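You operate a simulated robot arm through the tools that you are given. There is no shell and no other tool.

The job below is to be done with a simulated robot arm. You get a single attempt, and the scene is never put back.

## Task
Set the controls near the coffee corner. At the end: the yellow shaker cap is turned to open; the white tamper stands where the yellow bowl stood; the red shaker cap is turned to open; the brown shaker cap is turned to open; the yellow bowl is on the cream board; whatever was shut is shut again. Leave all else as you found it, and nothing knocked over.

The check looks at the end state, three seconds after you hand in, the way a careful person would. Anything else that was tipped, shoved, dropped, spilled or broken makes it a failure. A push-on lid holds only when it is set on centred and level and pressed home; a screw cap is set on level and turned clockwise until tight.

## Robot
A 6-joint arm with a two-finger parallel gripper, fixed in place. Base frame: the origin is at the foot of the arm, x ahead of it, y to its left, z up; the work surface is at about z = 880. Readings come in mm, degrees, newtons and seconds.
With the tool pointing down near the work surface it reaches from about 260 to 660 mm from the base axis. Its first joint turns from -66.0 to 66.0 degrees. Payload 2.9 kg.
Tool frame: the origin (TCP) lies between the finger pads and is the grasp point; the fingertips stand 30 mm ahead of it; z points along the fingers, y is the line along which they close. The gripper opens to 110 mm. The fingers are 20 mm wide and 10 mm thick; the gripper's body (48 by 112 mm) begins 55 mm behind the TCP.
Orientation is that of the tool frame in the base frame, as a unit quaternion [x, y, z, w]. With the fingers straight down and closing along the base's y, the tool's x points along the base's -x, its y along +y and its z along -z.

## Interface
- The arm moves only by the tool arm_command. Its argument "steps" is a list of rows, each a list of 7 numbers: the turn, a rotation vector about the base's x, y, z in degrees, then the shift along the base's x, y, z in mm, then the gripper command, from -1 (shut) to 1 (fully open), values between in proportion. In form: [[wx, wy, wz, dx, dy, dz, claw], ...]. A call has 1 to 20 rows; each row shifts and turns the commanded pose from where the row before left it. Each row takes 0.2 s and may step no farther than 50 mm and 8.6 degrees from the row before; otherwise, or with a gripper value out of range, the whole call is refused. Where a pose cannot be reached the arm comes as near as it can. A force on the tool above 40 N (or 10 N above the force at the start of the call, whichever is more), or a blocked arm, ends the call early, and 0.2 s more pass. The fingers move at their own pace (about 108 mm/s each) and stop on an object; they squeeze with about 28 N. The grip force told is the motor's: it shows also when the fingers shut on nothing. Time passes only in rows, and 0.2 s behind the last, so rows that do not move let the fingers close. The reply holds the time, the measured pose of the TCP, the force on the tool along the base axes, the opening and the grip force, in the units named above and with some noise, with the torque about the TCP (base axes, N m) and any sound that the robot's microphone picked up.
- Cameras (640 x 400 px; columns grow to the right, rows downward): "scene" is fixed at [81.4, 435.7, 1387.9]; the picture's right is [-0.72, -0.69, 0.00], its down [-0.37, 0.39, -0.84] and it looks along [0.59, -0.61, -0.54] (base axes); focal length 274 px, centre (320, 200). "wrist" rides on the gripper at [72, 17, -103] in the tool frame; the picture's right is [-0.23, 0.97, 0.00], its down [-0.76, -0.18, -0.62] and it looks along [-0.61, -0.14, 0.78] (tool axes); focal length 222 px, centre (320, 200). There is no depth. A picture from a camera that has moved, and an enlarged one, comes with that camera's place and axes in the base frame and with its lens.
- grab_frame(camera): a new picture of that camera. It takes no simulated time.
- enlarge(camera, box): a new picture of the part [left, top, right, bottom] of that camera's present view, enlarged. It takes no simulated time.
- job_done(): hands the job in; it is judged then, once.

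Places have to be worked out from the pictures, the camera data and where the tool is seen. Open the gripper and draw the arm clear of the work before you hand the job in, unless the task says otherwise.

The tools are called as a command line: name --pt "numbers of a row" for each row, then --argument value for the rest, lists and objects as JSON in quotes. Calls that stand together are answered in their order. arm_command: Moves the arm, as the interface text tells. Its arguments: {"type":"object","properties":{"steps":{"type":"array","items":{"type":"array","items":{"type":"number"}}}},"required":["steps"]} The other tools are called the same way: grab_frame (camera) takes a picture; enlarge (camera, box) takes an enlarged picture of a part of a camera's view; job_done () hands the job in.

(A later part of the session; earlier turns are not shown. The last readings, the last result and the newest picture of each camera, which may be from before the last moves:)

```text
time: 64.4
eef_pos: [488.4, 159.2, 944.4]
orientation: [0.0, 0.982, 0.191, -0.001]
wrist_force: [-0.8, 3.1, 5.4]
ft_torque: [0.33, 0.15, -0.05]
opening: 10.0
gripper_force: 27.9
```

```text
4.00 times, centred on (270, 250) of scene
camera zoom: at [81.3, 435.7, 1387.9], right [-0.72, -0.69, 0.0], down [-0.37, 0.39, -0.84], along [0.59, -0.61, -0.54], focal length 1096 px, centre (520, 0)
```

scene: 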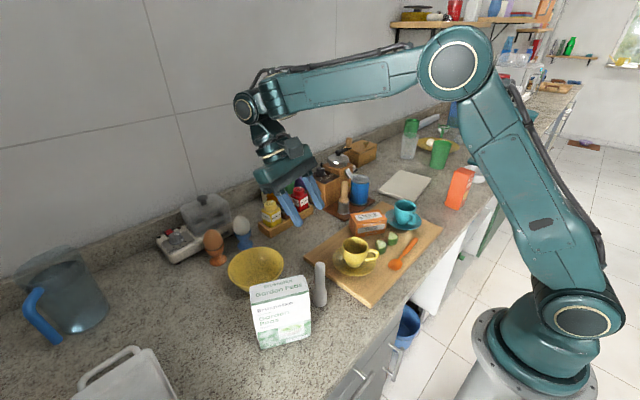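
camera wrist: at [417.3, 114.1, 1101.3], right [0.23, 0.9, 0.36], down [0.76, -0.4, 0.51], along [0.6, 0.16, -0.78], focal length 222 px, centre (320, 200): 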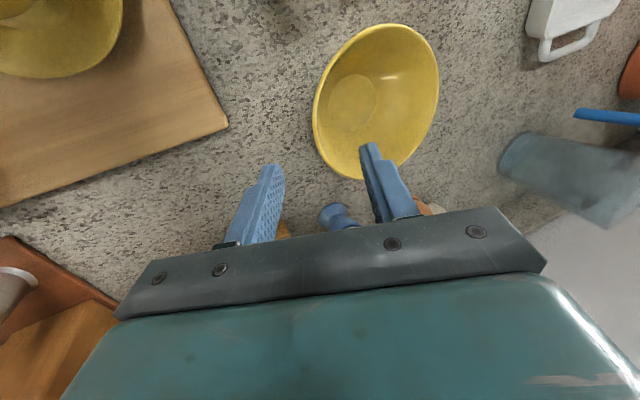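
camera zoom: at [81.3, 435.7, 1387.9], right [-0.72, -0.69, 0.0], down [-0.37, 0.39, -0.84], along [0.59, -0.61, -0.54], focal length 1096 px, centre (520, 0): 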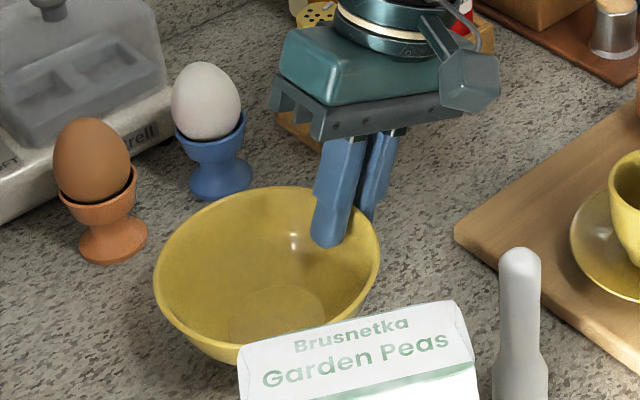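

The grip opening of 10 mm shows the wall slopes more than the tool, so the bowl would swing when lifted. I reopen, tilt further (to about 34°) and grip again flush with the wall.

arm_command --pt "0 0 0 0 0 0 -0.2" --pt "0 0 0 0 0 0 -0.2" --pt "6 0 0 0 -1.5 0 -0.2" --pt "6 0 0 0 -1.5 0 -0.2" --pt "0 0 0 0 0 0 -0.2"

enlarge --camera "wrist" --box '[200, 60, 440, 240]'

enlarge --camera "scene" --box '[210, 200, 330, 300]'

```text
time: 65.6
eef_pos: [489.1, 155.2, 944.0]
orientation: [-0.001, 0.956, 0.292, -0.001]
wrist_force: [0.5, 0.2, -0.8]
ft_torque: [-0.02, 0.02, 0.04]
opening: 44.1
gripper_force: 0.0
```

```text
2.22 times, centred on (320, 150) of wrist
camera zoom: at [417.1, 112.0, 1038.0], right [0.23, 0.81, 0.54], down [0.76, -0.49, 0.42], along [0.6, 0.32, -0.73], focal length 494 px, centre (320, 311)
```

zoom: 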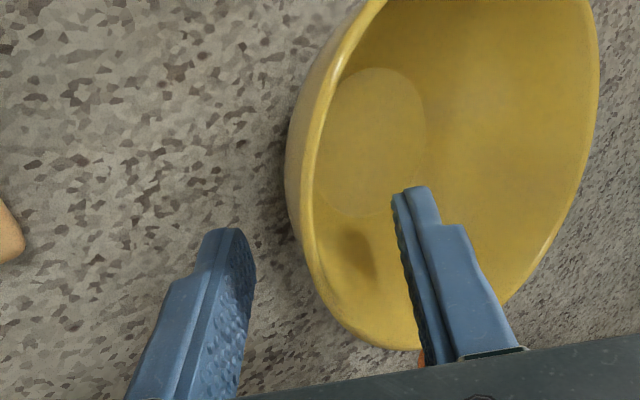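

```text
4.00 times, centred on (270, 250) of scene
camera zoom: at [81.4, 435.7, 1387.9], right [-0.72, -0.69, 0.0], down [-0.37, 0.39, -0.84], along [0.59, -0.61, -0.54], focal length 1096 px, centre (520, 0)
```

zoom: 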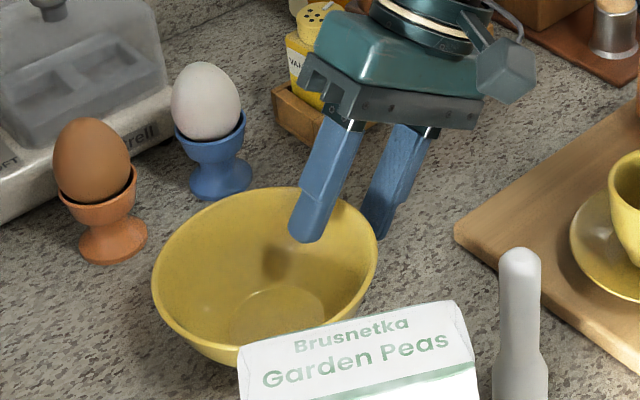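

From this angle the outside of the wall shows below the rim, so the wall is steeper than I thought (about 10° from vertical). I tilt back to about 11° and re-centre on the wall before gripping.

arm_command --pt "-7.7 0 0 0 1.5 0.6 -0.2" --pt "-7.7 0 0 0 1.5 0.6 -0.2" --pt "-7.6 0 0 0 1.5 0.6 -0.2" --pt "0 0 0 0 0 0 -0.2"

enlarge --camera "wrist" --box '[200, 60, 440, 240]'

arm_command --pt "0 0 0 0 0 0 -1" --pt "0 0 0 0 0 0 -1" --pt "0 0 0 0 0 0 -1" --pt "0 0 0 0 0 0 -1"

enlarge --camera "wrist" --box '[200, 60, 440, 240]'

enlarge --camera "scene" --box '[210, 200, 330, 300]'

```text
time: 66.6
eef_pos: [488.9, 159.7, 944.2]
orientation: [0.001, 0.995, 0.095, -0.002]
wrist_force: [-0.3, 0.1, -0.3]
ft_torque: [0.0, -0.03, 0.03]
opening: 43.8
gripper_force: 0.2
```

```text
2.22 times, centred on (320, 150) of wrist
camera zoom: at [417.0, 157.4, 1049.1], right [0.23, 0.96, 0.18], down [0.76, -0.29, 0.58], along [0.6, 0.01, -0.8], focal length 494 px, centre (320, 311)
```

zoom: 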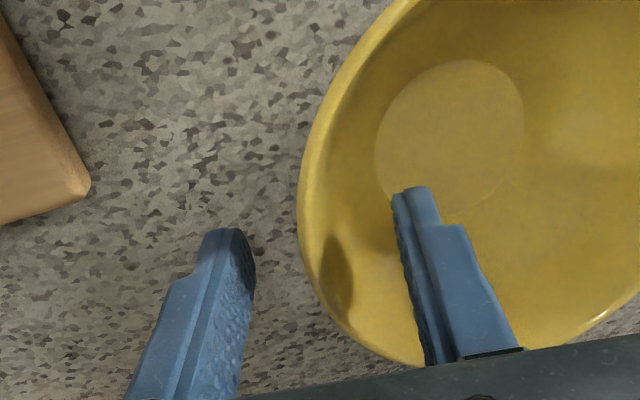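

```text
time: 67.6
eef_pos: [489.4, 160.5, 944.2]
orientation: [-0.001, 0.995, 0.096, -0.001]
wrist_force: [1.0, 5.7, 15.6]
ft_torque: [0.96, 0.44, -0.1]
opening: 13.7
gripper_force: 27.5
```

```text
2.22 times, centred on (320, 150) of wrist
camera zoom: at [417.0, 157.7, 1049.8], right [0.23, 0.96, 0.19], down [0.76, -0.29, 0.58], along [0.61, 0.01, -0.79], focal length 494 px, centre (320, 311)
```

zoom: 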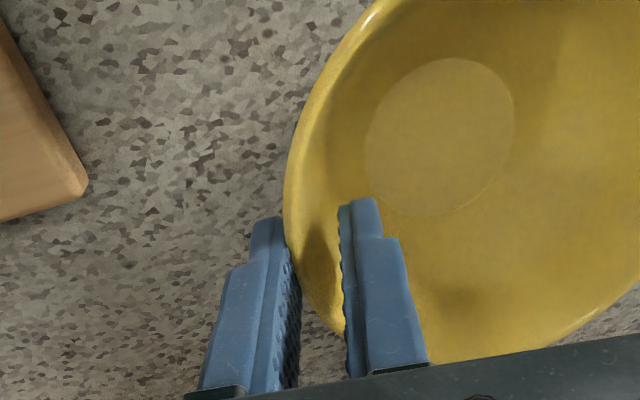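

```text
4.00 times, centred on (270, 250) of scene
camera zoom: at [81.2, 435.7, 1387.9], right [-0.72, -0.69, 0.0], down [-0.37, 0.39, -0.84], along [0.59, -0.61, -0.54], focal length 1096 px, centre (520, 0)
```

zoom: 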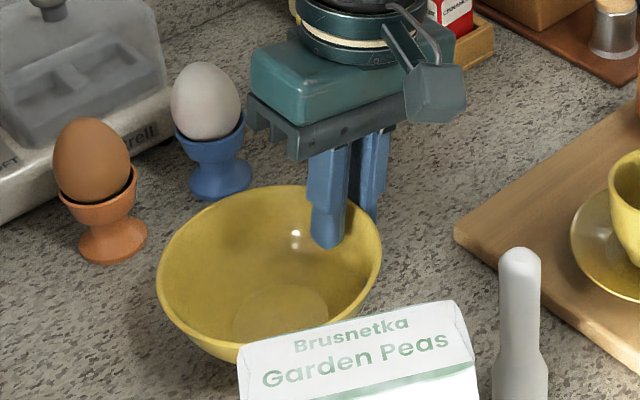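

The opening grew to 13.7 mm at 11°, against 10 mm at 22°, and the upward force rose, so the wall really slopes about 35°. I open, return to about 35° tilt, re-centre and grip.

arm_command --pt "0 0 0 0 0 0 -0.2" --pt "0 0 0 0 0 0 -0.2" --pt "8 0 0 0 -1.5 -0.5 -0.2" --pt "8 0 0 0 -1.5 -0.5 -0.2" --pt "8 0 0 0 -1.5 -0.5 -0.2" --pt "0 0 0 0 0 0 -0.2" --pt "0 0 0 0 0 0 -1" --pt "0 0 0 0 0 0 -1" --pt "0 0 0 0 0 0 -1" --pt "0 0 0 0 0 0 -1"

enlarge --camera "wrist" --box '[200, 60, 440, 240]'

enlarge --camera "scene" --box '[210, 200, 330, 300]'

```text
time: 69.8
eef_pos: [488.8, 155.9, 942.6]
orientation: [0.0, 0.954, 0.3, -0.002]
wrist_force: [-0.3, -0.6, -2.4]
ft_torque: [-0.11, 0.02, 0.01]
opening: 9.8
gripper_force: 27.8
```

```text
2.22 times, centred on (320, 150) of wrist
camera zoom: at [417.1, 110.5, 1037.2], right [0.23, 0.8, 0.56], down [0.76, -0.5, 0.41], along [0.6, 0.33, -0.72], focal length 494 px, centre (320, 311)
```

zoom: 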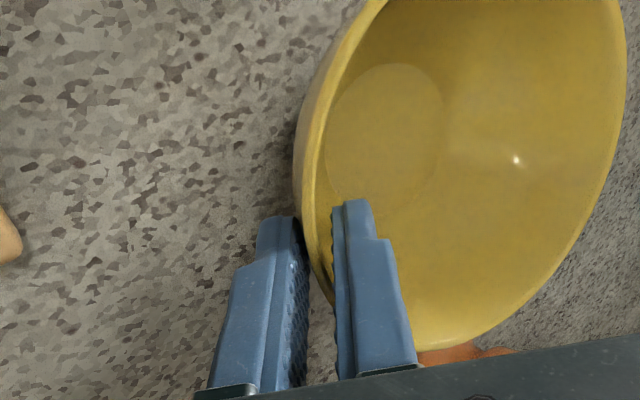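

```text
4.00 times, centred on (270, 250) of scene
camera zoom: at [81.4, 435.7, 1387.9], right [-0.72, -0.69, 0.0], down [-0.37, 0.39, -0.84], along [0.59, -0.61, -0.54], focal length 1096 px, centre (520, 0)
```

zoom: 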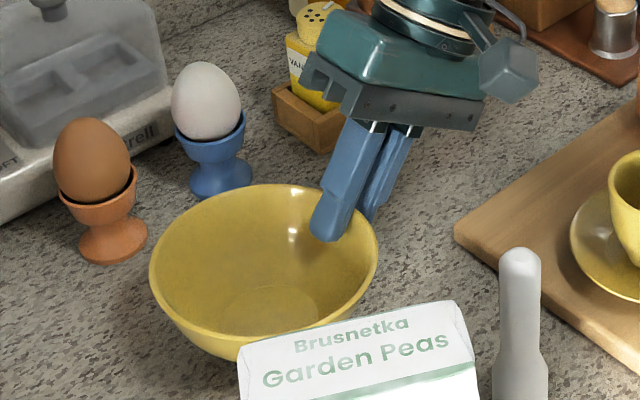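

The grip is now nearly force-free, so the fingers lie flush with the wall. I lift 25 mm and check how the bowl hangs.

arm_command --pt "0 0 0 0 0 8 -1" --pt "0 0 0 0 0 8 -1" --pt "0 0 0 0 0 9 -1" --pt "0 0 0 0 0 0 -1" --pt "0 0 0 0 0 0 -1"

enlarge --camera "wrist" --box '[200, 60, 440, 240]'

enlarge --camera "scene" --box '[210, 200, 330, 300]'

```text
time: 71.0
eef_pos: [489.0, 155.0, 968.7]
orientation: [-0.001, 0.953, 0.302, -0.001]
wrist_force: [0.7, -0.2, -2.8]
ft_torque: [-0.13, -0.02, -0.01]
opening: 9.7
gripper_force: 28.6
```

```text
2.22 times, centred on (320, 150) of wrist
camera zoom: at [417.7, 110.5, 1062.4], right [0.23, 0.8, 0.56], down [0.76, -0.5, 0.41], along [0.6, 0.33, -0.72], focal length 494 px, centre (320, 311)
```

zoom: 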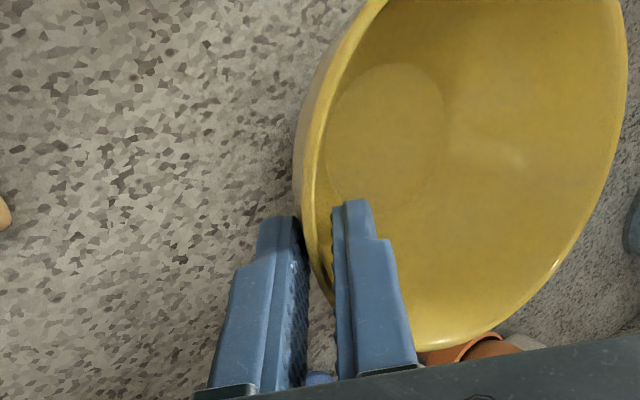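

```text
4.00 times, centred on (270, 250) of scene
camera zoom: at [81.4, 435.7, 1387.9], right [-0.72, -0.69, 0.0], down [-0.37, 0.39, -0.84], along [0.59, -0.61, -0.54], focal length 1096 px, centre (520, 0)
```

zoom: 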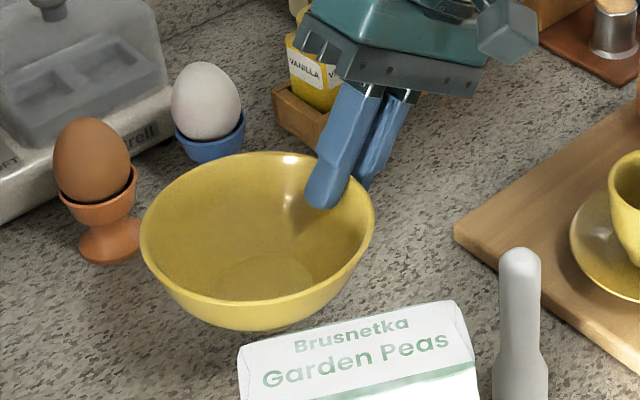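

The bowl hangs level (about 2.8 N) with no slip. I raise it while beginning to swing the tool around z, so that at the board the tilt will point outward from the base.

arm_command --pt "0 0 0 0 0 20 -1" --pt "0 0 0 0 0 25 -1" --pt "0 0 0 0 0 25 -1" --pt "0 0 -7.5 -9 -13.5 8 -1" --pt "0 0 -7.5 -9 -13.5 8 -1" --pt "0 0 -7.5 -9 -13.5 8 -1" --pt "0 0 0 0 0 0 -1"

grab_frame --camera "scene"

```text
time: 72.6
eef_pos: [462.4, 115.3, 1063.4]
orientation: [0.186, 0.935, 0.295, 0.058]
wrist_force: [-0.5, -0.1, -2.0]
ft_torque: [-0.11, 0.06, 0.0]
opening: 9.8
gripper_force: 28.3
```

```text
taken
```

scene: 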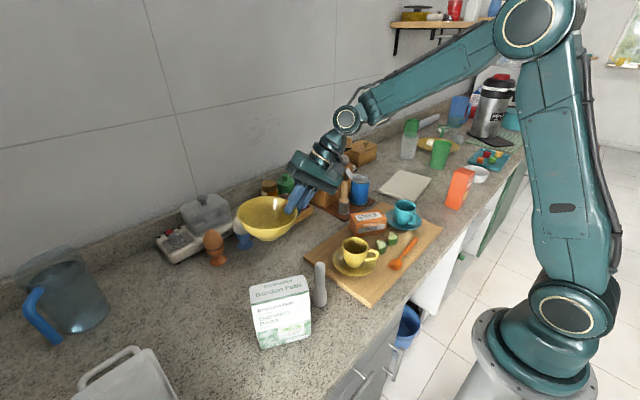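

All rows were reached and the bowl is steady. I continue the swing toward the middle of the counter at z≈1090.

arm_command --pt "0 0 -7.5 -9 -13.5 9 -1" --pt "0 0 -7.5 -9 -13.5 9 -1" --pt "0 0 -7.5 -9 -13.5 9 -1" --pt "0 0 -7.5 -4 -12.5 0 -1" --pt "0 0 -7.5 -4 -12.5 0 -1" --pt "0 0 -7.5 -4 -12.5 0 -1" --pt "0 0 -7.5 -4 -12.5 0 -1" --pt "0 0 -7.5 -4 -12.5 0 -1" --pt "0 0 -7.5 -4 -12.5 0 -1" --pt "0 0 0 0 0 0 -1"

grab_frame --camera "scene"

grab_frame --camera "wrist"

```text
time: 74.8
eef_pos: [411.9, -1.5, 1089.1]
orientation: [0.674, 0.674, 0.214, 0.213]
wrist_force: [0.5, 0.7, -2.4]
ft_torque: [0.01, 0.15, 0.01]
opening: 9.5
gripper_force: 27.8
```

```text
taken
```

scene: 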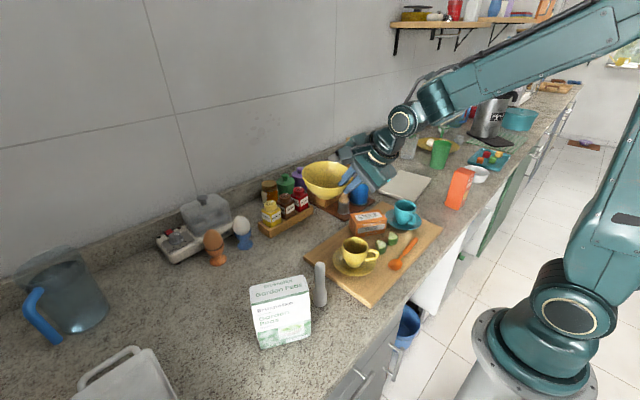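

```text
taken
camera wrist: at [366.0, 72.4, 1183.4], right [0.8, -0.23, 0.56], down [-0.5, -0.76, 0.41], along [0.33, -0.6, -0.72], focal length 222 px, centre (320, 200)
```

wrist: 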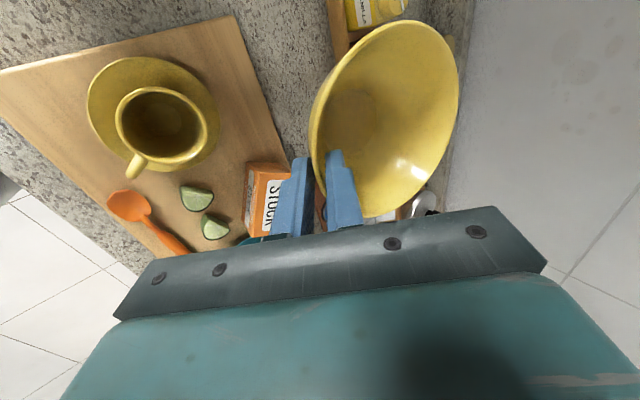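

arm_command --pt "0 0 -3.75 -1 -33 0 -1" --pt "0 0 -3.75 -1 -33 0 -1" --pt "0 0 -3.75 -1 -33 0 -1" --pt "0 0 -3.75 -1 -33 0 -1" --pt "0 0 -5 1 -32.5 0 -1" --pt "0 0 -5 1 -32.5 0 -1" --pt "0 0 0 0 0 0 -1"

grab_frame --camera "scene"

grab_frame --camera "wrist"

```text
time: 76.4
eef_pos: [409.2, -199.0, 1088.5]
orientation: [0.804, 0.512, 0.163, 0.253]
wrist_force: [0.4, 0.8, -1.0]
ft_torque: [0.05, 0.12, -0.03]
opening: 9.7
gripper_force: 27.6
```

```text
taken
```

scene: 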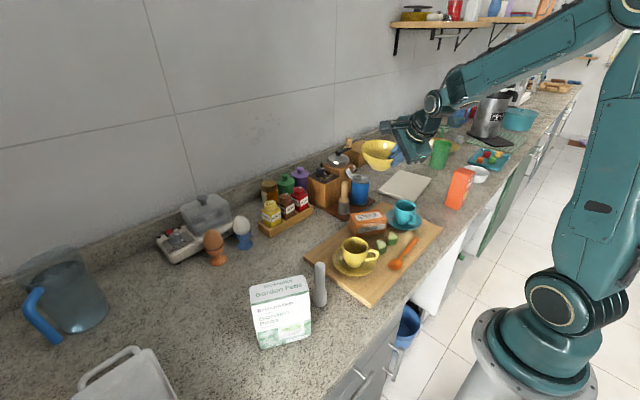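

```text
taken
camera wrist: at [398.4, -113.0, 1182.9], right [0.63, -0.54, 0.56], down [-0.78, -0.48, 0.41], along [0.05, -0.69, -0.72], focal length 222 px, centre (320, 200)
```

wrist: 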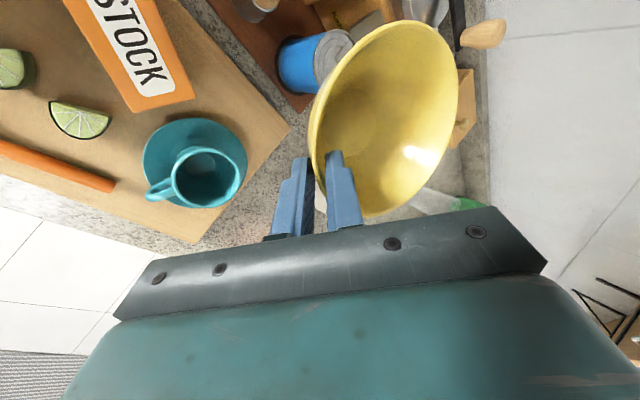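

The bowl is passing over the teal cup at a safe height. From two earlier views the cream board spans roughly (390,−334), (510,−302), (548,−517), (429,−536), and I aim the bowl centre at (462, −408).

arm_command --pt "0 0 -3.3 1 -33.4 0 -1" --pt "0 0 -3.3 1 -33.4 0 -1" --pt "0 0 -3.3 1 -33.4 0 -1" --pt "0 0 -3.3 1 -33.4 0 -1" --pt "0 0 -3.3 1 -33.4 0 -1" --pt "0 0 0 0 0 0 -1"

grab_frame --camera "wrist"

enlarge --camera "scene" --box '[340, 90, 500, 230]'

```text
time: 77.8
eef_pos: [412.9, -366.2, 1089.4]
orientation: [0.869, 0.392, 0.125, 0.273]
wrist_force: [-0.9, -1.3, -1.6]
ft_torque: [0.09, 0.1, 0.01]
opening: 9.6
gripper_force: 27.7
```

```text
taken
camera wrist: at [428.1, -280.8, 1183.3], right [0.45, -0.7, 0.56], down [-0.88, -0.24, 0.41], along [-0.15, -0.67, -0.72], focal length 222 px, centre (320, 200)
```

wrist: 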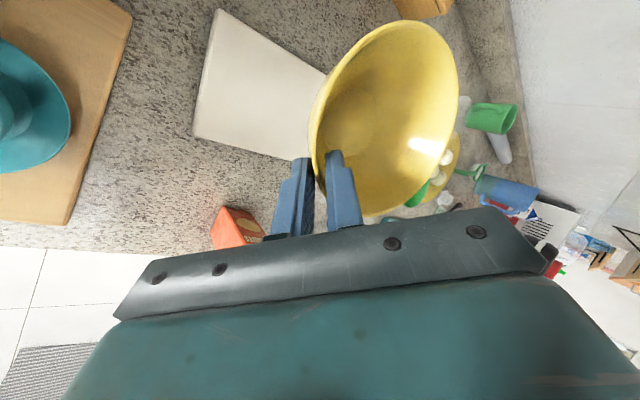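

```text
2.86 times, centred on (420, 160) of scene
camera zoom: at [81.5, 435.7, 1387.9], right [-0.72, -0.69, 0.0], down [-0.37, 0.39, -0.84], along [0.59, -0.61, -0.54], focal length 783 px, centre (34, 314)
```

zoom: 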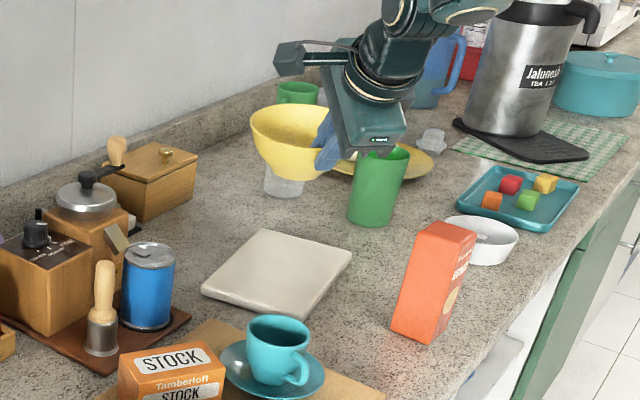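

The wrist view confirms the board's near corners at (388,−332) and (517,−312), so the bowl is well over the board. I descend most of the way, then in small steps until contact.

arm_command --pt "0 0 0 0 0 -28 -1" --pt "0 0 0 0 0 -28 -1" --pt "0 0 0 0 0 -28 -1" --pt "0 0 0 0 0 -28 -1" --pt "0 0 0 0 0 0 -1"

grab_frame --camera "wrist"

enlarge --camera "scene" --box '[340, 110, 480, 230]'

```text
time: 79.0
eef_pos: [414.7, -363.9, 977.3]
orientation: [0.869, 0.393, 0.125, 0.274]
wrist_force: [0.5, 0.0, -2.6]
ft_torque: [0.11, 0.1, 0.0]
opening: 9.5
gripper_force: 28.1
```

```text
taken
camera wrist: at [427.9, -279.5, 1071.1], right [0.45, -0.7, 0.56], down [-0.88, -0.24, 0.41], along [-0.15, -0.67, -0.72], focal length 222 px, centre (320, 200)
```

wrist: 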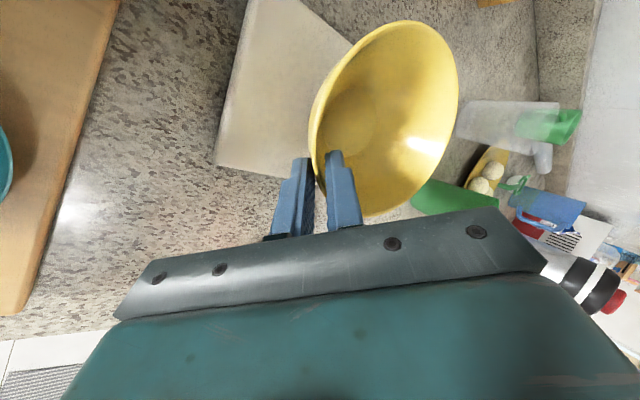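

```text
3.33 times, centred on (410, 170) of scene
camera zoom: at [81.4, 435.7, 1387.9], right [-0.72, -0.69, 0.0], down [-0.37, 0.39, -0.84], along [0.59, -0.61, -0.54], focal length 914 px, centre (20, 300)
```

zoom: 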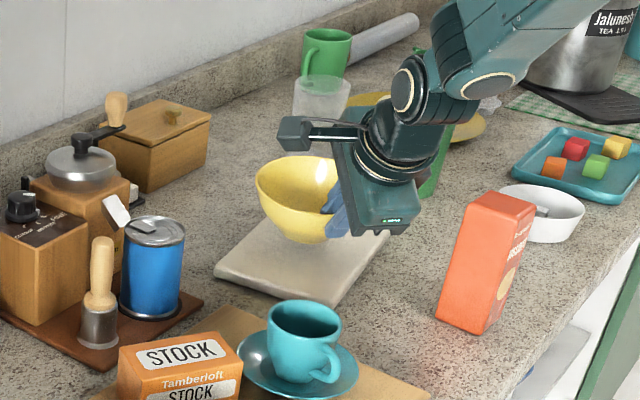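

arm_command --pt "0 0 0 0 0 -5 -1" --pt "0 0 0 0 0 -5 -1" --pt "0 0 0 0 0 -3 -1" --pt "0 0 0 0 0 0 -1"

arm_command --pt "0 0 0 0 0 -3 -1" --pt "0 0 0 0 0 0 -1"

arm_command --pt "0 0 0 0 0 -2 -1" --pt "0 0 0 0 0 0 -1"

enlarge --camera "scene" --box '[340, 110, 480, 230]'

```text
time: 80.0
eef_pos: [412.8, -364.4, 964.4]
orientation: [0.87, 0.392, 0.124, 0.273]
wrist_force: [0.0, 0.2, -1.4]
ft_torque: [0.08, 0.08, -0.01]
opening: 9.8
gripper_force: 27.7
```

```text
time: 80.6
eef_pos: [412.6, -364.5, 961.5]
orientation: [0.869, 0.392, 0.125, 0.274]
wrist_force: [-0.5, 0.0, -1.9]
ft_torque: [0.09, 0.13, 0.04]
opening: 9.4
gripper_force: 28.0
```

```text
time: 81.2
eef_pos: [413.7, -364.3, 960.9]
orientation: [0.87, 0.392, 0.125, 0.273]
wrist_force: [-0.2, 0.0, -2.3]
ft_torque: [0.06, 0.11, 0.01]
opening: 9.6
gripper_force: 28.0
```

```text
3.33 times, centred on (410, 170) of scene
camera zoom: at [81.4, 435.7, 1387.9], right [-0.72, -0.69, 0.0], down [-0.37, 0.39, -0.84], along [0.59, -0.61, -0.54], focal length 914 px, centre (20, 300)
```

zoom: 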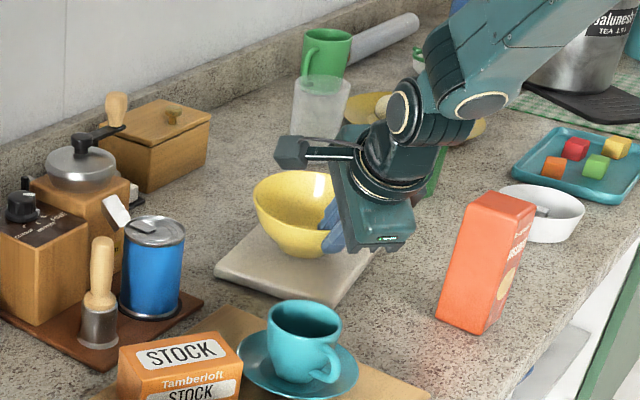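

No contact yet: the force is still just the bowl's weight. I continue in 2 mm steps.

arm_command --pt "0 0 0 0 0 -2 -1" --pt "0 0 0 0 0 0 -1"

arm_command --pt "0 0 0 0 0 -2 -1" --pt "0 0 0 0 0 0 -1"

arm_command --pt "0 0 0 0 0 -2 -1" --pt "0 0 0 0 0 0 -1"

```text
time: 81.8
eef_pos: [412.9, -363.7, 957.8]
orientation: [0.869, 0.393, 0.124, 0.273]
wrist_force: [0.1, 0.4, -2.4]
ft_torque: [0.09, 0.08, 0.01]
opening: 9.8
gripper_force: 27.5
```

```text
time: 82.4
eef_pos: [413.1, -363.0, 955.7]
orientation: [0.869, 0.392, 0.124, 0.274]
wrist_force: [0.1, 0.2, -1.2]
ft_torque: [0.08, 0.09, 0.01]
opening: 9.3
gripper_force: 28.0
```

```text
time: 83.0
eef_pos: [412.2, -365.0, 955.8]
orientation: [0.869, 0.392, 0.125, 0.275]
wrist_force: [-3.4, 1.9, 11.8]
ft_torque: [-0.11, -0.18, 0.02]
opening: 9.6
gripper_force: 28.2
```

Contact: the force jumped to +11.8 N as the bowl met the board. I ease up 1 mm, open the fingers, and check before withdrawing along the tool axis.

arm_command --pt "0 0 0 0 0 1 -1" --pt "0 0 0 0 0 0 -0.6" --pt "0 0 0 0 0 0 -0.4" --pt "0 0 0 0 0 0 -0.3" --pt "0 0 0 0 0 0 -0.3"

grab_frame --camera "wrist"

enlarge --camera "scene" --box '[340, 110, 480, 230]'

```text
time: 84.2
eef_pos: [413.3, -365.2, 955.2]
orientation: [0.869, 0.393, 0.125, 0.273]
wrist_force: [0.2, -0.6, -0.5]
ft_torque: [-0.03, 0.01, -0.01]
opening: 38.4
gripper_force: 0.0
```

```text
taken
camera wrist: at [427.5, -279.5, 1048.5], right [0.45, -0.7, 0.56], down [-0.88, -0.24, 0.41], along [-0.15, -0.67, -0.72], focal length 222 px, centre (320, 200)
```

wrist: 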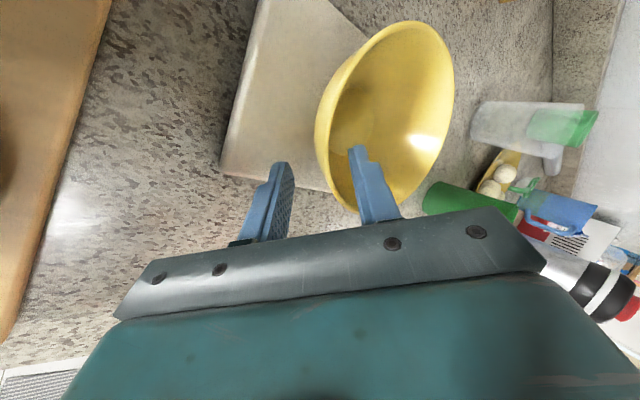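

```text
3.33 times, centred on (410, 170) of scene
camera zoom: at [81.4, 435.7, 1387.9], right [-0.72, -0.69, 0.0], down [-0.37, 0.39, -0.84], along [0.59, -0.61, -0.54], focal length 914 px, centre (20, 300)
```

zoom: 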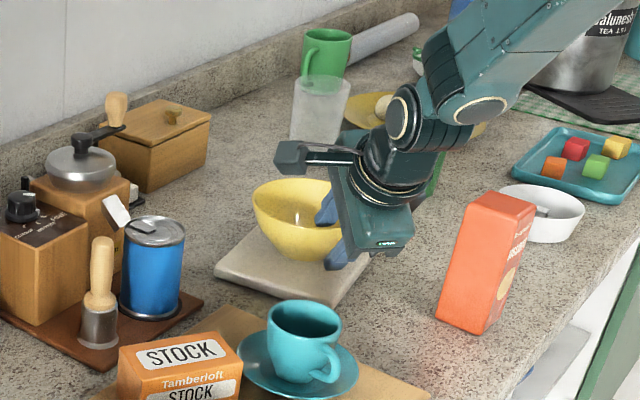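

The bowl sits on the board, released. I withdraw backward along the tool axis and rise.

arm_command --pt "0 0 0 -8.6 7.6 16.4 -0.3" --pt "0 0 0 -12 10.6 23 -0.3" --pt "0 0 0 -12 10.6 23 -0.3" --pt "0 0 0 0 0 35 -0.3" --pt "0 0 0 0 0 35 -0.3" --pt "0 0 0 0 0 0 -0.3"

grab_frame --camera "wrist"

enlarge --camera "scene" --box '[340, 110, 480, 230]'

```text
time: 85.6
eef_pos: [380.7, -336.3, 1086.8]
orientation: [0.869, 0.392, 0.125, 0.274]
wrist_force: [-0.1, 0.9, 0.6]
ft_torque: [-0.04, 0.0, 0.01]
opening: 38.6
gripper_force: 0.1
```

```text
taken
camera wrist: at [395.5, -251.0, 1180.7], right [0.45, -0.7, 0.56], down [-0.88, -0.24, 0.41], along [-0.15, -0.67, -0.72], focal length 222 px, centre (320, 200)
```

wrist: 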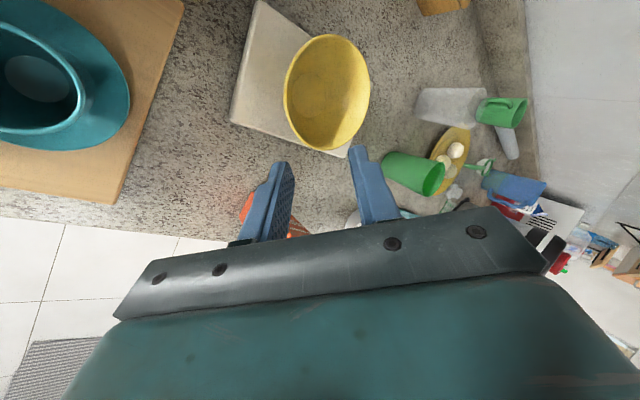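

```text
3.33 times, centred on (410, 170) of scene
camera zoom: at [81.4, 435.7, 1387.9], right [-0.72, -0.69, 0.0], down [-0.37, 0.39, -0.84], along [0.59, -0.61, -0.54], focal length 914 px, centre (20, 300)
```

zoom: 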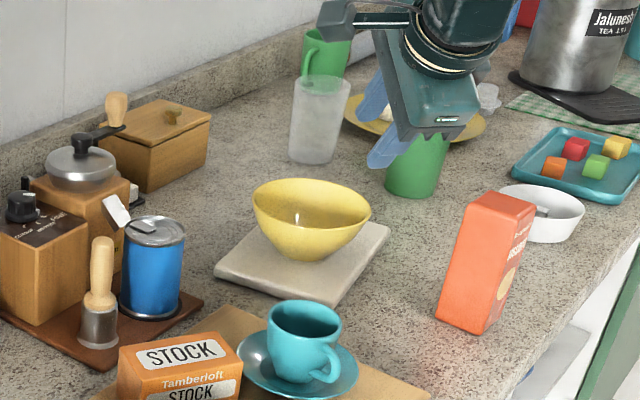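

The bowl stands level near the board's centre. Now I un-tilt the tool in the arm plane while backing off, then check the orientation.

arm_command --pt "5.6 6.4 0 -5 20 0 -0.05" --pt "5.6 6.4 0 -5 20 0 -0.05" --pt "5.6 6.4 0 -5 20 0 -0.05" --pt "5.6 6.4 0 -5 20 0 -0.05" --pt "0 0 0 0 0 0 -0.05"

```text
time: 86.8
eef_pos: [361.3, -254.2, 1087.7]
orientation: [0.912, 0.411, 0.003, 0.007]
wrist_force: [0.1, -0.3, -0.3]
ft_torque: [-0.02, 0.0, -0.01]
opening: 52.1
gripper_force: 0.0
```

arm_command --pt "0.6 0.65 7.9 -1.3 46.3 0 -0.05" --pt "0 0 7.9 -1.3 46.3 0 -0.05" --pt "0 0 7.9 -1.3 46.3 0 -0.05" --pt "0 0 7.9 -1.3 46.3 0 -0.05" --pt "0 0 7.9 -1.3 46.3 0 -0.05" --pt "0 0 7.9 -1.3 46.3 0 -0.05" --pt "0 0 7.9 -1.3 46.3 0 -0.05" --pt "0 0 7.9 -1.3 46.3 0 -0.05" --pt "0 0 8.2 -1.3 44 0 -0.05" --pt "0 0 0 0 0 0 -0.05"

grab_frame --camera "wrist"

enlarge --camera "wrist" --box '[260, 90, 400, 210]'

grab_frame --camera "scene"

```text
time: 89.0
eef_pos: [349.6, 159.1, 1086.5]
orientation: [0.498, 0.867, 0.002, 0.0]
wrist_force: [0.1, -0.4, 1.0]
ft_torque: [0.03, 0.03, 0.0]
opening: 52.3
gripper_force: 0.0
```

```text
taken
camera wrist: at [328.1, 230.6, 1190.2], right [0.96, 0.29, 0.0], down [0.23, -0.75, 0.62], along [0.18, -0.59, -0.78], focal length 222 px, centre (320, 200)
```

wrist: 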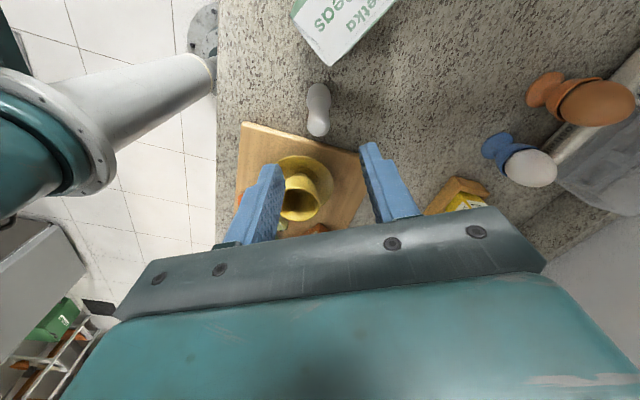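

```text
3.33 times, centred on (330, 150) of wrist
camera zoom: at [328.1, 230.6, 1190.2], right [0.96, 0.29, 0.0], down [0.23, -0.75, 0.62], along [0.18, -0.59, -0.78], focal length 740 px, centre (287, 367)
```

zoom: 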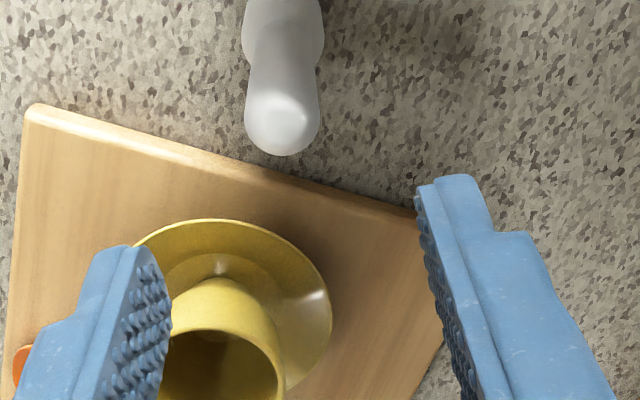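

```text
taken
```

scene: 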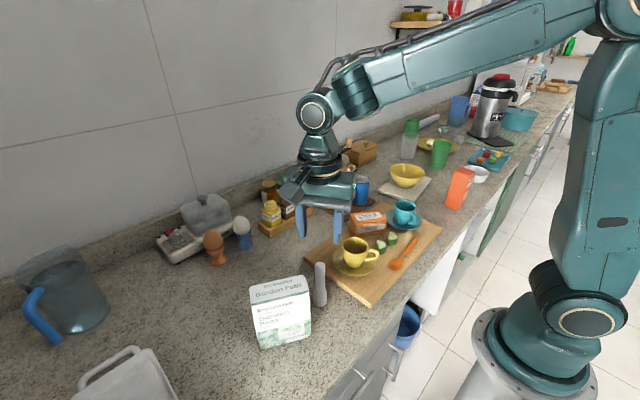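

The tamper's handle (about 20 mm thick, top near z=1000) measures about (348.3, 161.7). I centre over it and lower the open fingers around the handle, with the packet corner staying outside the gripper body.

arm_command --pt "0 0 0 -1 2 -25 -0.05" --pt "0 0 0 0 0 -25 -0.05" --pt "0 0 0 0 0 0 -0.05"

enlarge --camera "wrist" --box '[240, 60, 420, 220]'

enlarge --camera "scene" --box '[260, 200, 380, 320]'

```text
time: 89.8
eef_pos: [349.5, 161.1, 1037.3]
orientation: [0.499, 0.866, 0.001, 0.0]
wrist_force: [-0.1, 0.1, 0.4]
ft_torque: [-0.02, 0.03, -0.04]
opening: 52.3
gripper_force: 0.1
```

```text
2.50 times, centred on (330, 140) of wrist
camera zoom: at [327.7, 232.3, 1139.6], right [0.96, 0.29, 0.0], down [0.23, -0.75, 0.62], along [0.18, -0.59, -0.78], focal length 555 px, centre (295, 350)
```

zoom: 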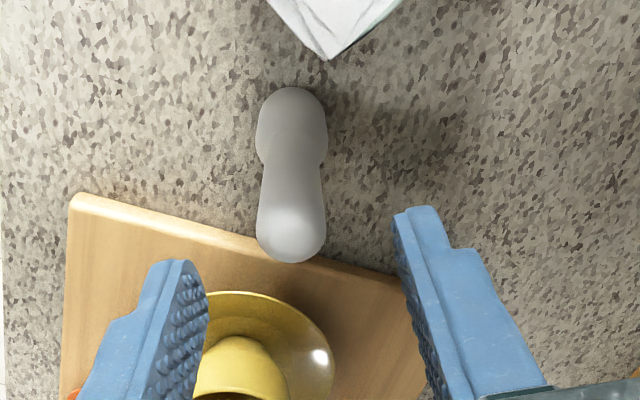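

```text
3.33 times, centred on (320, 260) of scene
camera zoom: at [81.4, 435.7, 1387.9], right [-0.72, -0.69, 0.0], down [-0.37, 0.39, -0.84], along [0.59, -0.61, -0.54], focal length 914 px, centre (320, 0)
```

zoom: 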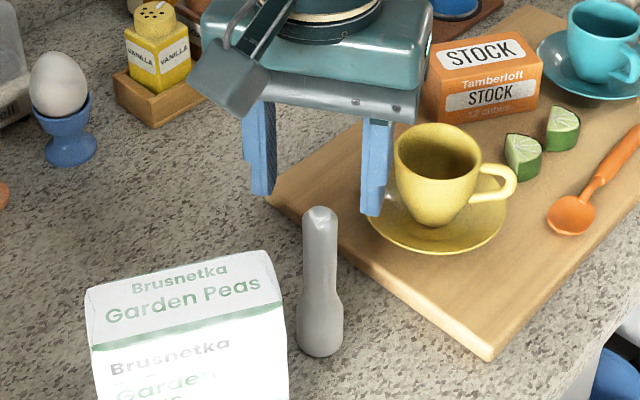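

Both ends of the tamper project to (347.7, 162.1), so it is upright there. I fine-align, lower to z≈970 and grip.

arm_command --pt "0 0 0 -1.5 1 -10 -0.05" --pt "0 0 0 0 0 -20 -0.05" --pt "0 0 0 0 0 -20 -0.05" --pt "0 0 0 0 0 -17 -0.05" --pt "0 0 0 0 0 0 -0.05"

enlarge --camera "wrist" --box '[240, 60, 420, 220]'

enlarge --camera "scene" --box '[260, 200, 380, 320]'

```text
time: 91.0
eef_pos: [347.1, 161.5, 969.9]
orientation: [0.5, 0.866, 0.001, -0.001]
wrist_force: [-0.4, 0.7, -0.2]
ft_torque: [-0.04, 0.03, -0.02]
opening: 52.3
gripper_force: 0.0
```

```text
2.50 times, centred on (330, 140) of wrist
camera zoom: at [326.3, 233.3, 1072.9], right [0.96, 0.29, 0.0], down [0.23, -0.75, 0.62], along [0.18, -0.59, -0.78], focal length 555 px, centre (295, 350)
```

zoom: 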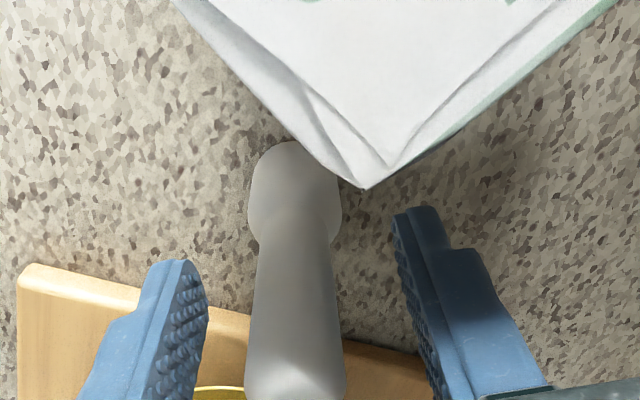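

```text
3.33 times, centred on (320, 260) of scene
camera zoom: at [81.4, 435.7, 1387.9], right [-0.72, -0.69, 0.0], down [-0.37, 0.39, -0.84], along [0.59, -0.61, -0.54], focal length 914 px, centre (320, 0)
```

zoom: 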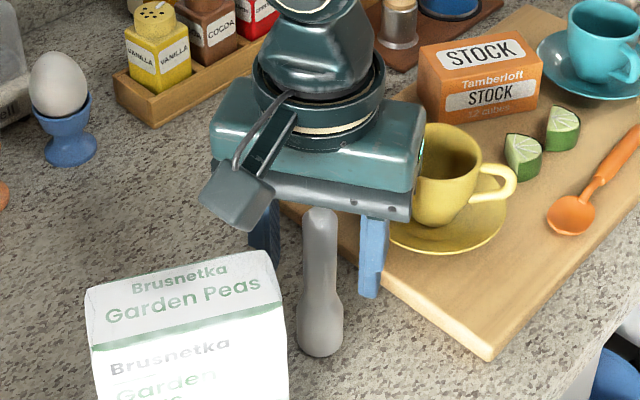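

arm_command --pt "0 0 0 0 0 0 -0.5" --pt "0 0 0 0 0 0 -1" --pt "0 0 0 0 0 0 -1" --pt "0 0 0 0 0 0 -1"

enlarge --camera "wrist" --box '[240, 60, 420, 220]'

enlarge --camera "scene" --box '[260, 200, 380, 320]'

```text
time: 92.0
eef_pos: [347.1, 161.5, 970.4]
orientation: [0.5, 0.866, 0.001, 0.0]
wrist_force: [-0.2, 0.3, -0.6]
ft_torque: [-0.03, -0.03, -0.02]
opening: 20.8
gripper_force: 27.7
```

```text
2.50 times, centred on (330, 140) of wrist
camera zoom: at [326.3, 233.3, 1073.2], right [0.96, 0.29, 0.0], down [0.23, -0.75, 0.62], along [0.18, -0.59, -0.78], focal length 555 px, centre (295, 350)
```

zoom: 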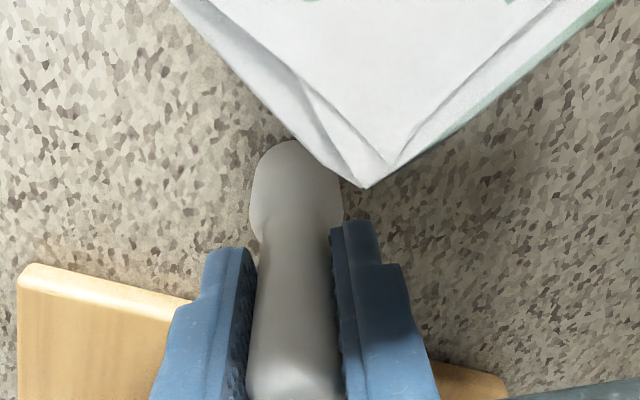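

```text
3.33 times, centred on (320, 260) of scene
camera zoom: at [81.4, 435.7, 1387.9], right [-0.72, -0.69, 0.0], down [-0.37, 0.39, -0.84], along [0.59, -0.61, -0.54], focal length 914 px, centre (320, 0)
```

zoom: 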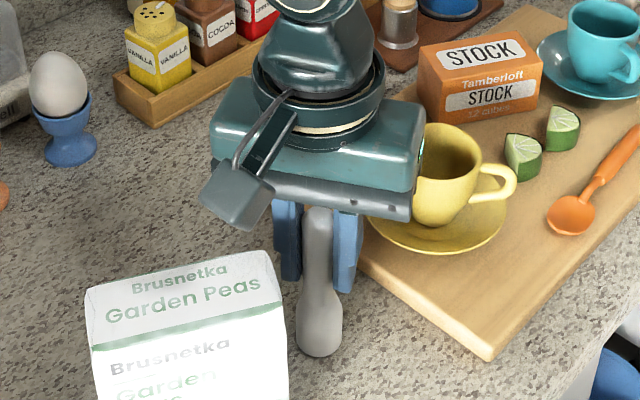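

The tamper is held (20.8 mm). I lift it straight up 80 mm and carry it level to the bowl's former place at (488.5, 221.3).

arm_command --pt "0 0 0 0 0 10 -1" --pt "0 0 0 0 0 30 -1" --pt "0 0 0 0 0 40 -1" --pt "0 0 0 35.2 14.8 0 -1" --pt "0 0 0 35.2 14.8 0 -1" --pt "0 0 0 35.3 14.8 0 -1" --pt "0 0 0 35.3 14.8 0 -1" --pt "0 0 0 0 0 0 -1" --pt "0 0 0 0 0 0 -1"

grab_frame --camera "wrist"

enlarge --camera "scene" --box '[200, 160, 340, 300]'

```text
time: 94.0
eef_pos: [487.4, 220.1, 1050.2]
orientation: [0.5, 0.866, 0.002, -0.001]
wrist_force: [-0.2, -0.3, -0.8]
ft_torque: [-0.03, 0.0, 0.02]
opening: 20.7
gripper_force: 28.1
```

```text
taken
camera wrist: at [466.9, 291.8, 1153.0], right [0.96, 0.29, 0.0], down [0.23, -0.75, 0.62], along [0.18, -0.59, -0.78], focal length 222 px, centre (320, 200)
```

wrist: 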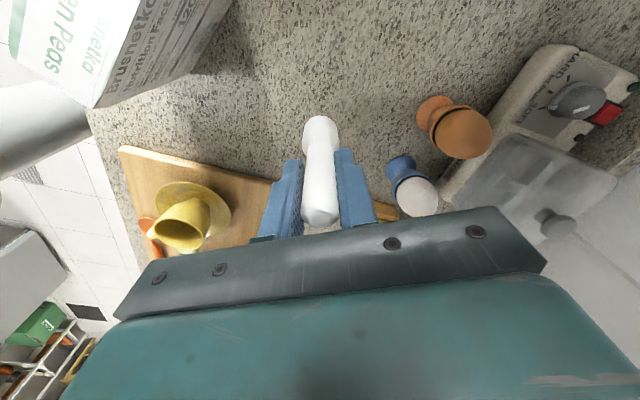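

```text
2.86 times, centred on (270, 230) of scene
camera zoom: at [81.4, 435.7, 1387.9], right [-0.72, -0.69, 0.0], down [-0.37, 0.39, -0.84], along [0.59, -0.61, -0.54], focal length 783 px, centre (463, 114)
```

zoom: 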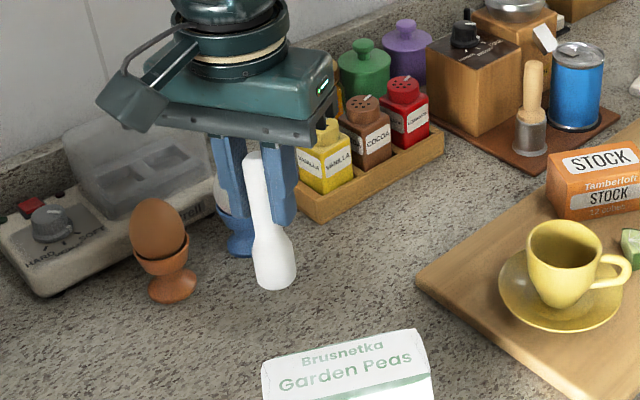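

enlarge --camera "wrist" --box '[260, 90, 400, 240]'

```text
2.67 times, centred on (330, 165) of wrist
camera zoom: at [466.9, 291.8, 1153.0], right [0.96, 0.29, 0.0], down [0.23, -0.75, 0.62], along [0.18, -0.59, -0.78], focal length 592 px, centre (293, 293)
```

zoom: 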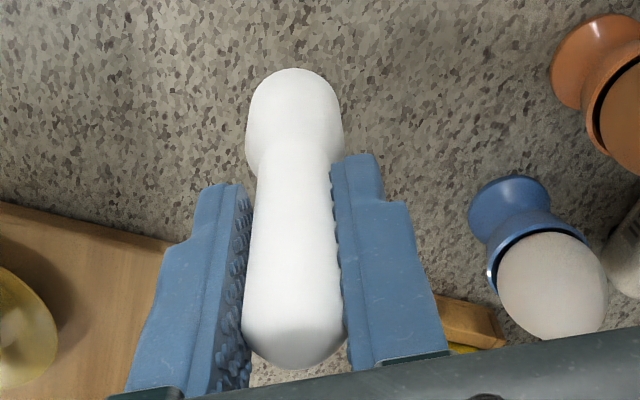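

The tamper hangs in exactly the same relation to the tool as when it stood, so it is vertical, at about (488.3, 220.6). I lower it, finishing in small steps.

arm_command --pt "0 0 0 0.2 0.6 -30 -1" --pt "0 0 0 0 0 -30 -1" --pt "0 0 0 0 0 -13 -1" --pt "0 0 0 0 0 0 -1"

arm_command --pt "0 0 0 0 0 -3 -1" --pt "0 0 0 0 0 -2 -1" --pt "0 0 0 0 0 0 -1"

arm_command --pt "0 0 0 0 0 -1 -1" --pt "0 0 0 0 0 0 -1"

```text
time: 95.0
eef_pos: [488.0, 221.9, 976.8]
orientation: [0.5, 0.866, 0.001, -0.001]
wrist_force: [0.2, 0.7, -0.1]
ft_torque: [-0.01, 0.04, 0.01]
opening: 20.9
gripper_force: 28.5
```

```text
time: 95.8
eef_pos: [488.9, 221.3, 972.6]
orientation: [0.5, 0.866, 0.001, 0.0]
wrist_force: [0.4, -1.1, 1.6]
ft_torque: [0.08, -0.12, -0.02]
opening: 20.8
gripper_force: 28.3
```

```text
time: 96.4
eef_pos: [488.6, 222.5, 972.2]
orientation: [0.5, 0.866, 0.001, 0.0]
wrist_force: [-2.6, -2.8, 13.4]
ft_torque: [-0.35, 0.33, -0.01]
opening: 20.6
gripper_force: 27.7
```

Contact with the counter (13 N). I ease up slightly, open gently, and look.

arm_command --pt "0 0 0 0 0 0.8 -1" --pt "0 0 0 0 0 0 -1" --pt "0 0 0 0 0 0 -0.5" --pt "0 0 0 0 0 0 -0.3" --pt "0 0 0 0 0 0 -0.1" --pt "0 0 0 0 0 0 -0.1"

enlarge --camera "wrist" --box '[260, 90, 400, 240]'

enlarge --camera "scene" --box '[200, 160, 340, 300]'

```text
time: 97.8
eef_pos: [489.1, 221.8, 971.8]
orientation: [0.5, 0.866, 0.002, 0.0]
wrist_force: [-0.4, -1.0, 0.1]
ft_torque: [-0.01, 0.01, 0.03]
opening: 49.8
gripper_force: 0.1
```

```text
2.67 times, centred on (330, 165) of wrist
camera zoom: at [467.2, 293.0, 1074.6], right [0.96, 0.29, 0.0], down [0.23, -0.75, 0.62], along [0.18, -0.59, -0.78], focal length 592 px, centre (293, 293)
```

zoom: 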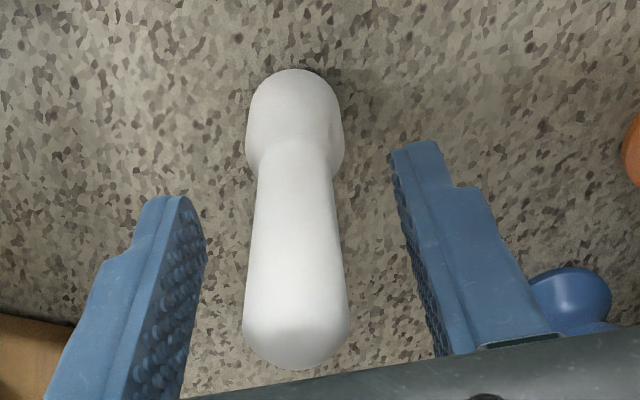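

```text
2.86 times, centred on (270, 230) of scene
camera zoom: at [81.4, 435.7, 1387.9], right [-0.72, -0.69, 0.0], down [-0.37, 0.39, -0.84], along [0.59, -0.61, -0.54], focal length 783 px, centre (463, 114)
```

zoom: 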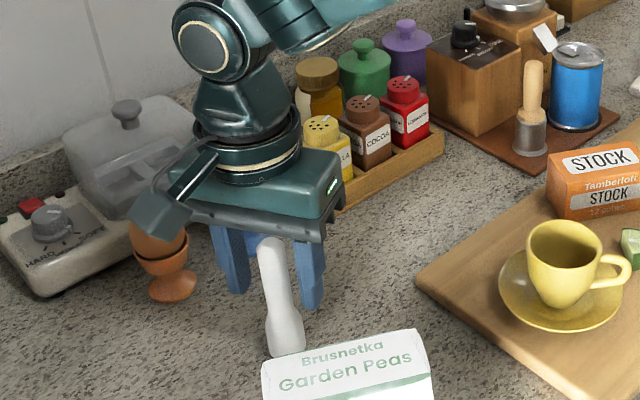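

The tamper stands free and upright between the open fingers. I rise straight up and then draw the arm clear.

arm_command --pt "0 0 0 0 0 10 -0.1" --pt "0 0 0 0 0 25 -0.1" --pt "0 0 0 0 0 30 -0.1" --pt "0 0 0 0 0 30 -0.1" --pt "0 0 0 0 0 0 -0.1"

grab_frame --camera "wrist"

grab_frame --camera "scene"

```text
time: 99.0
eef_pos: [486.8, 222.2, 1066.7]
orientation: [0.5, 0.866, 0.001, 0.0]
wrist_force: [-0.7, 1.0, 0.2]
ft_torque: [-0.02, 0.01, -0.05]
opening: 49.8
gripper_force: 0.0
```

```text
taken
camera wrist: at [466.3, 293.0, 1169.5], right [0.96, 0.29, 0.0], down [0.23, -0.75, 0.62], along [0.18, -0.59, -0.78], focal length 222 px, centre (320, 200)
```

wrist: 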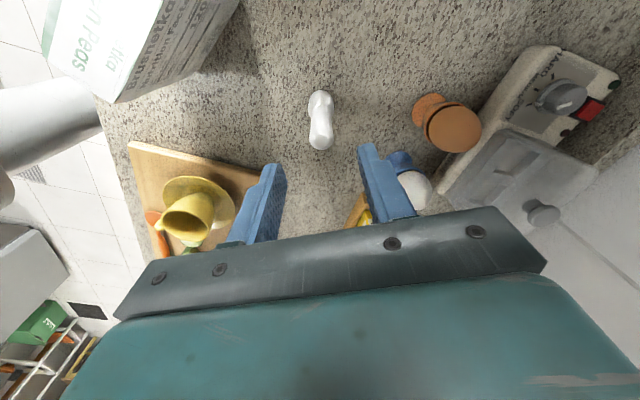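

```text
taken
```

scene: 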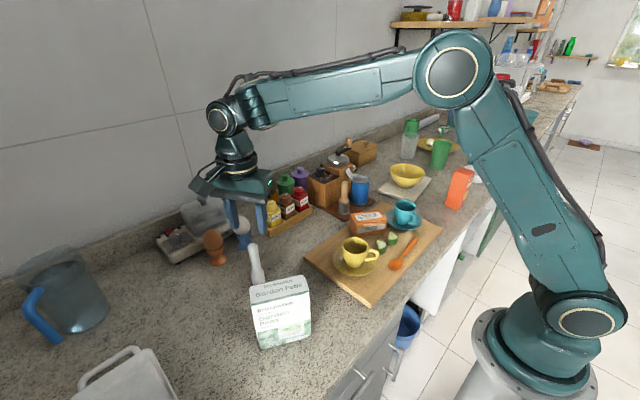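

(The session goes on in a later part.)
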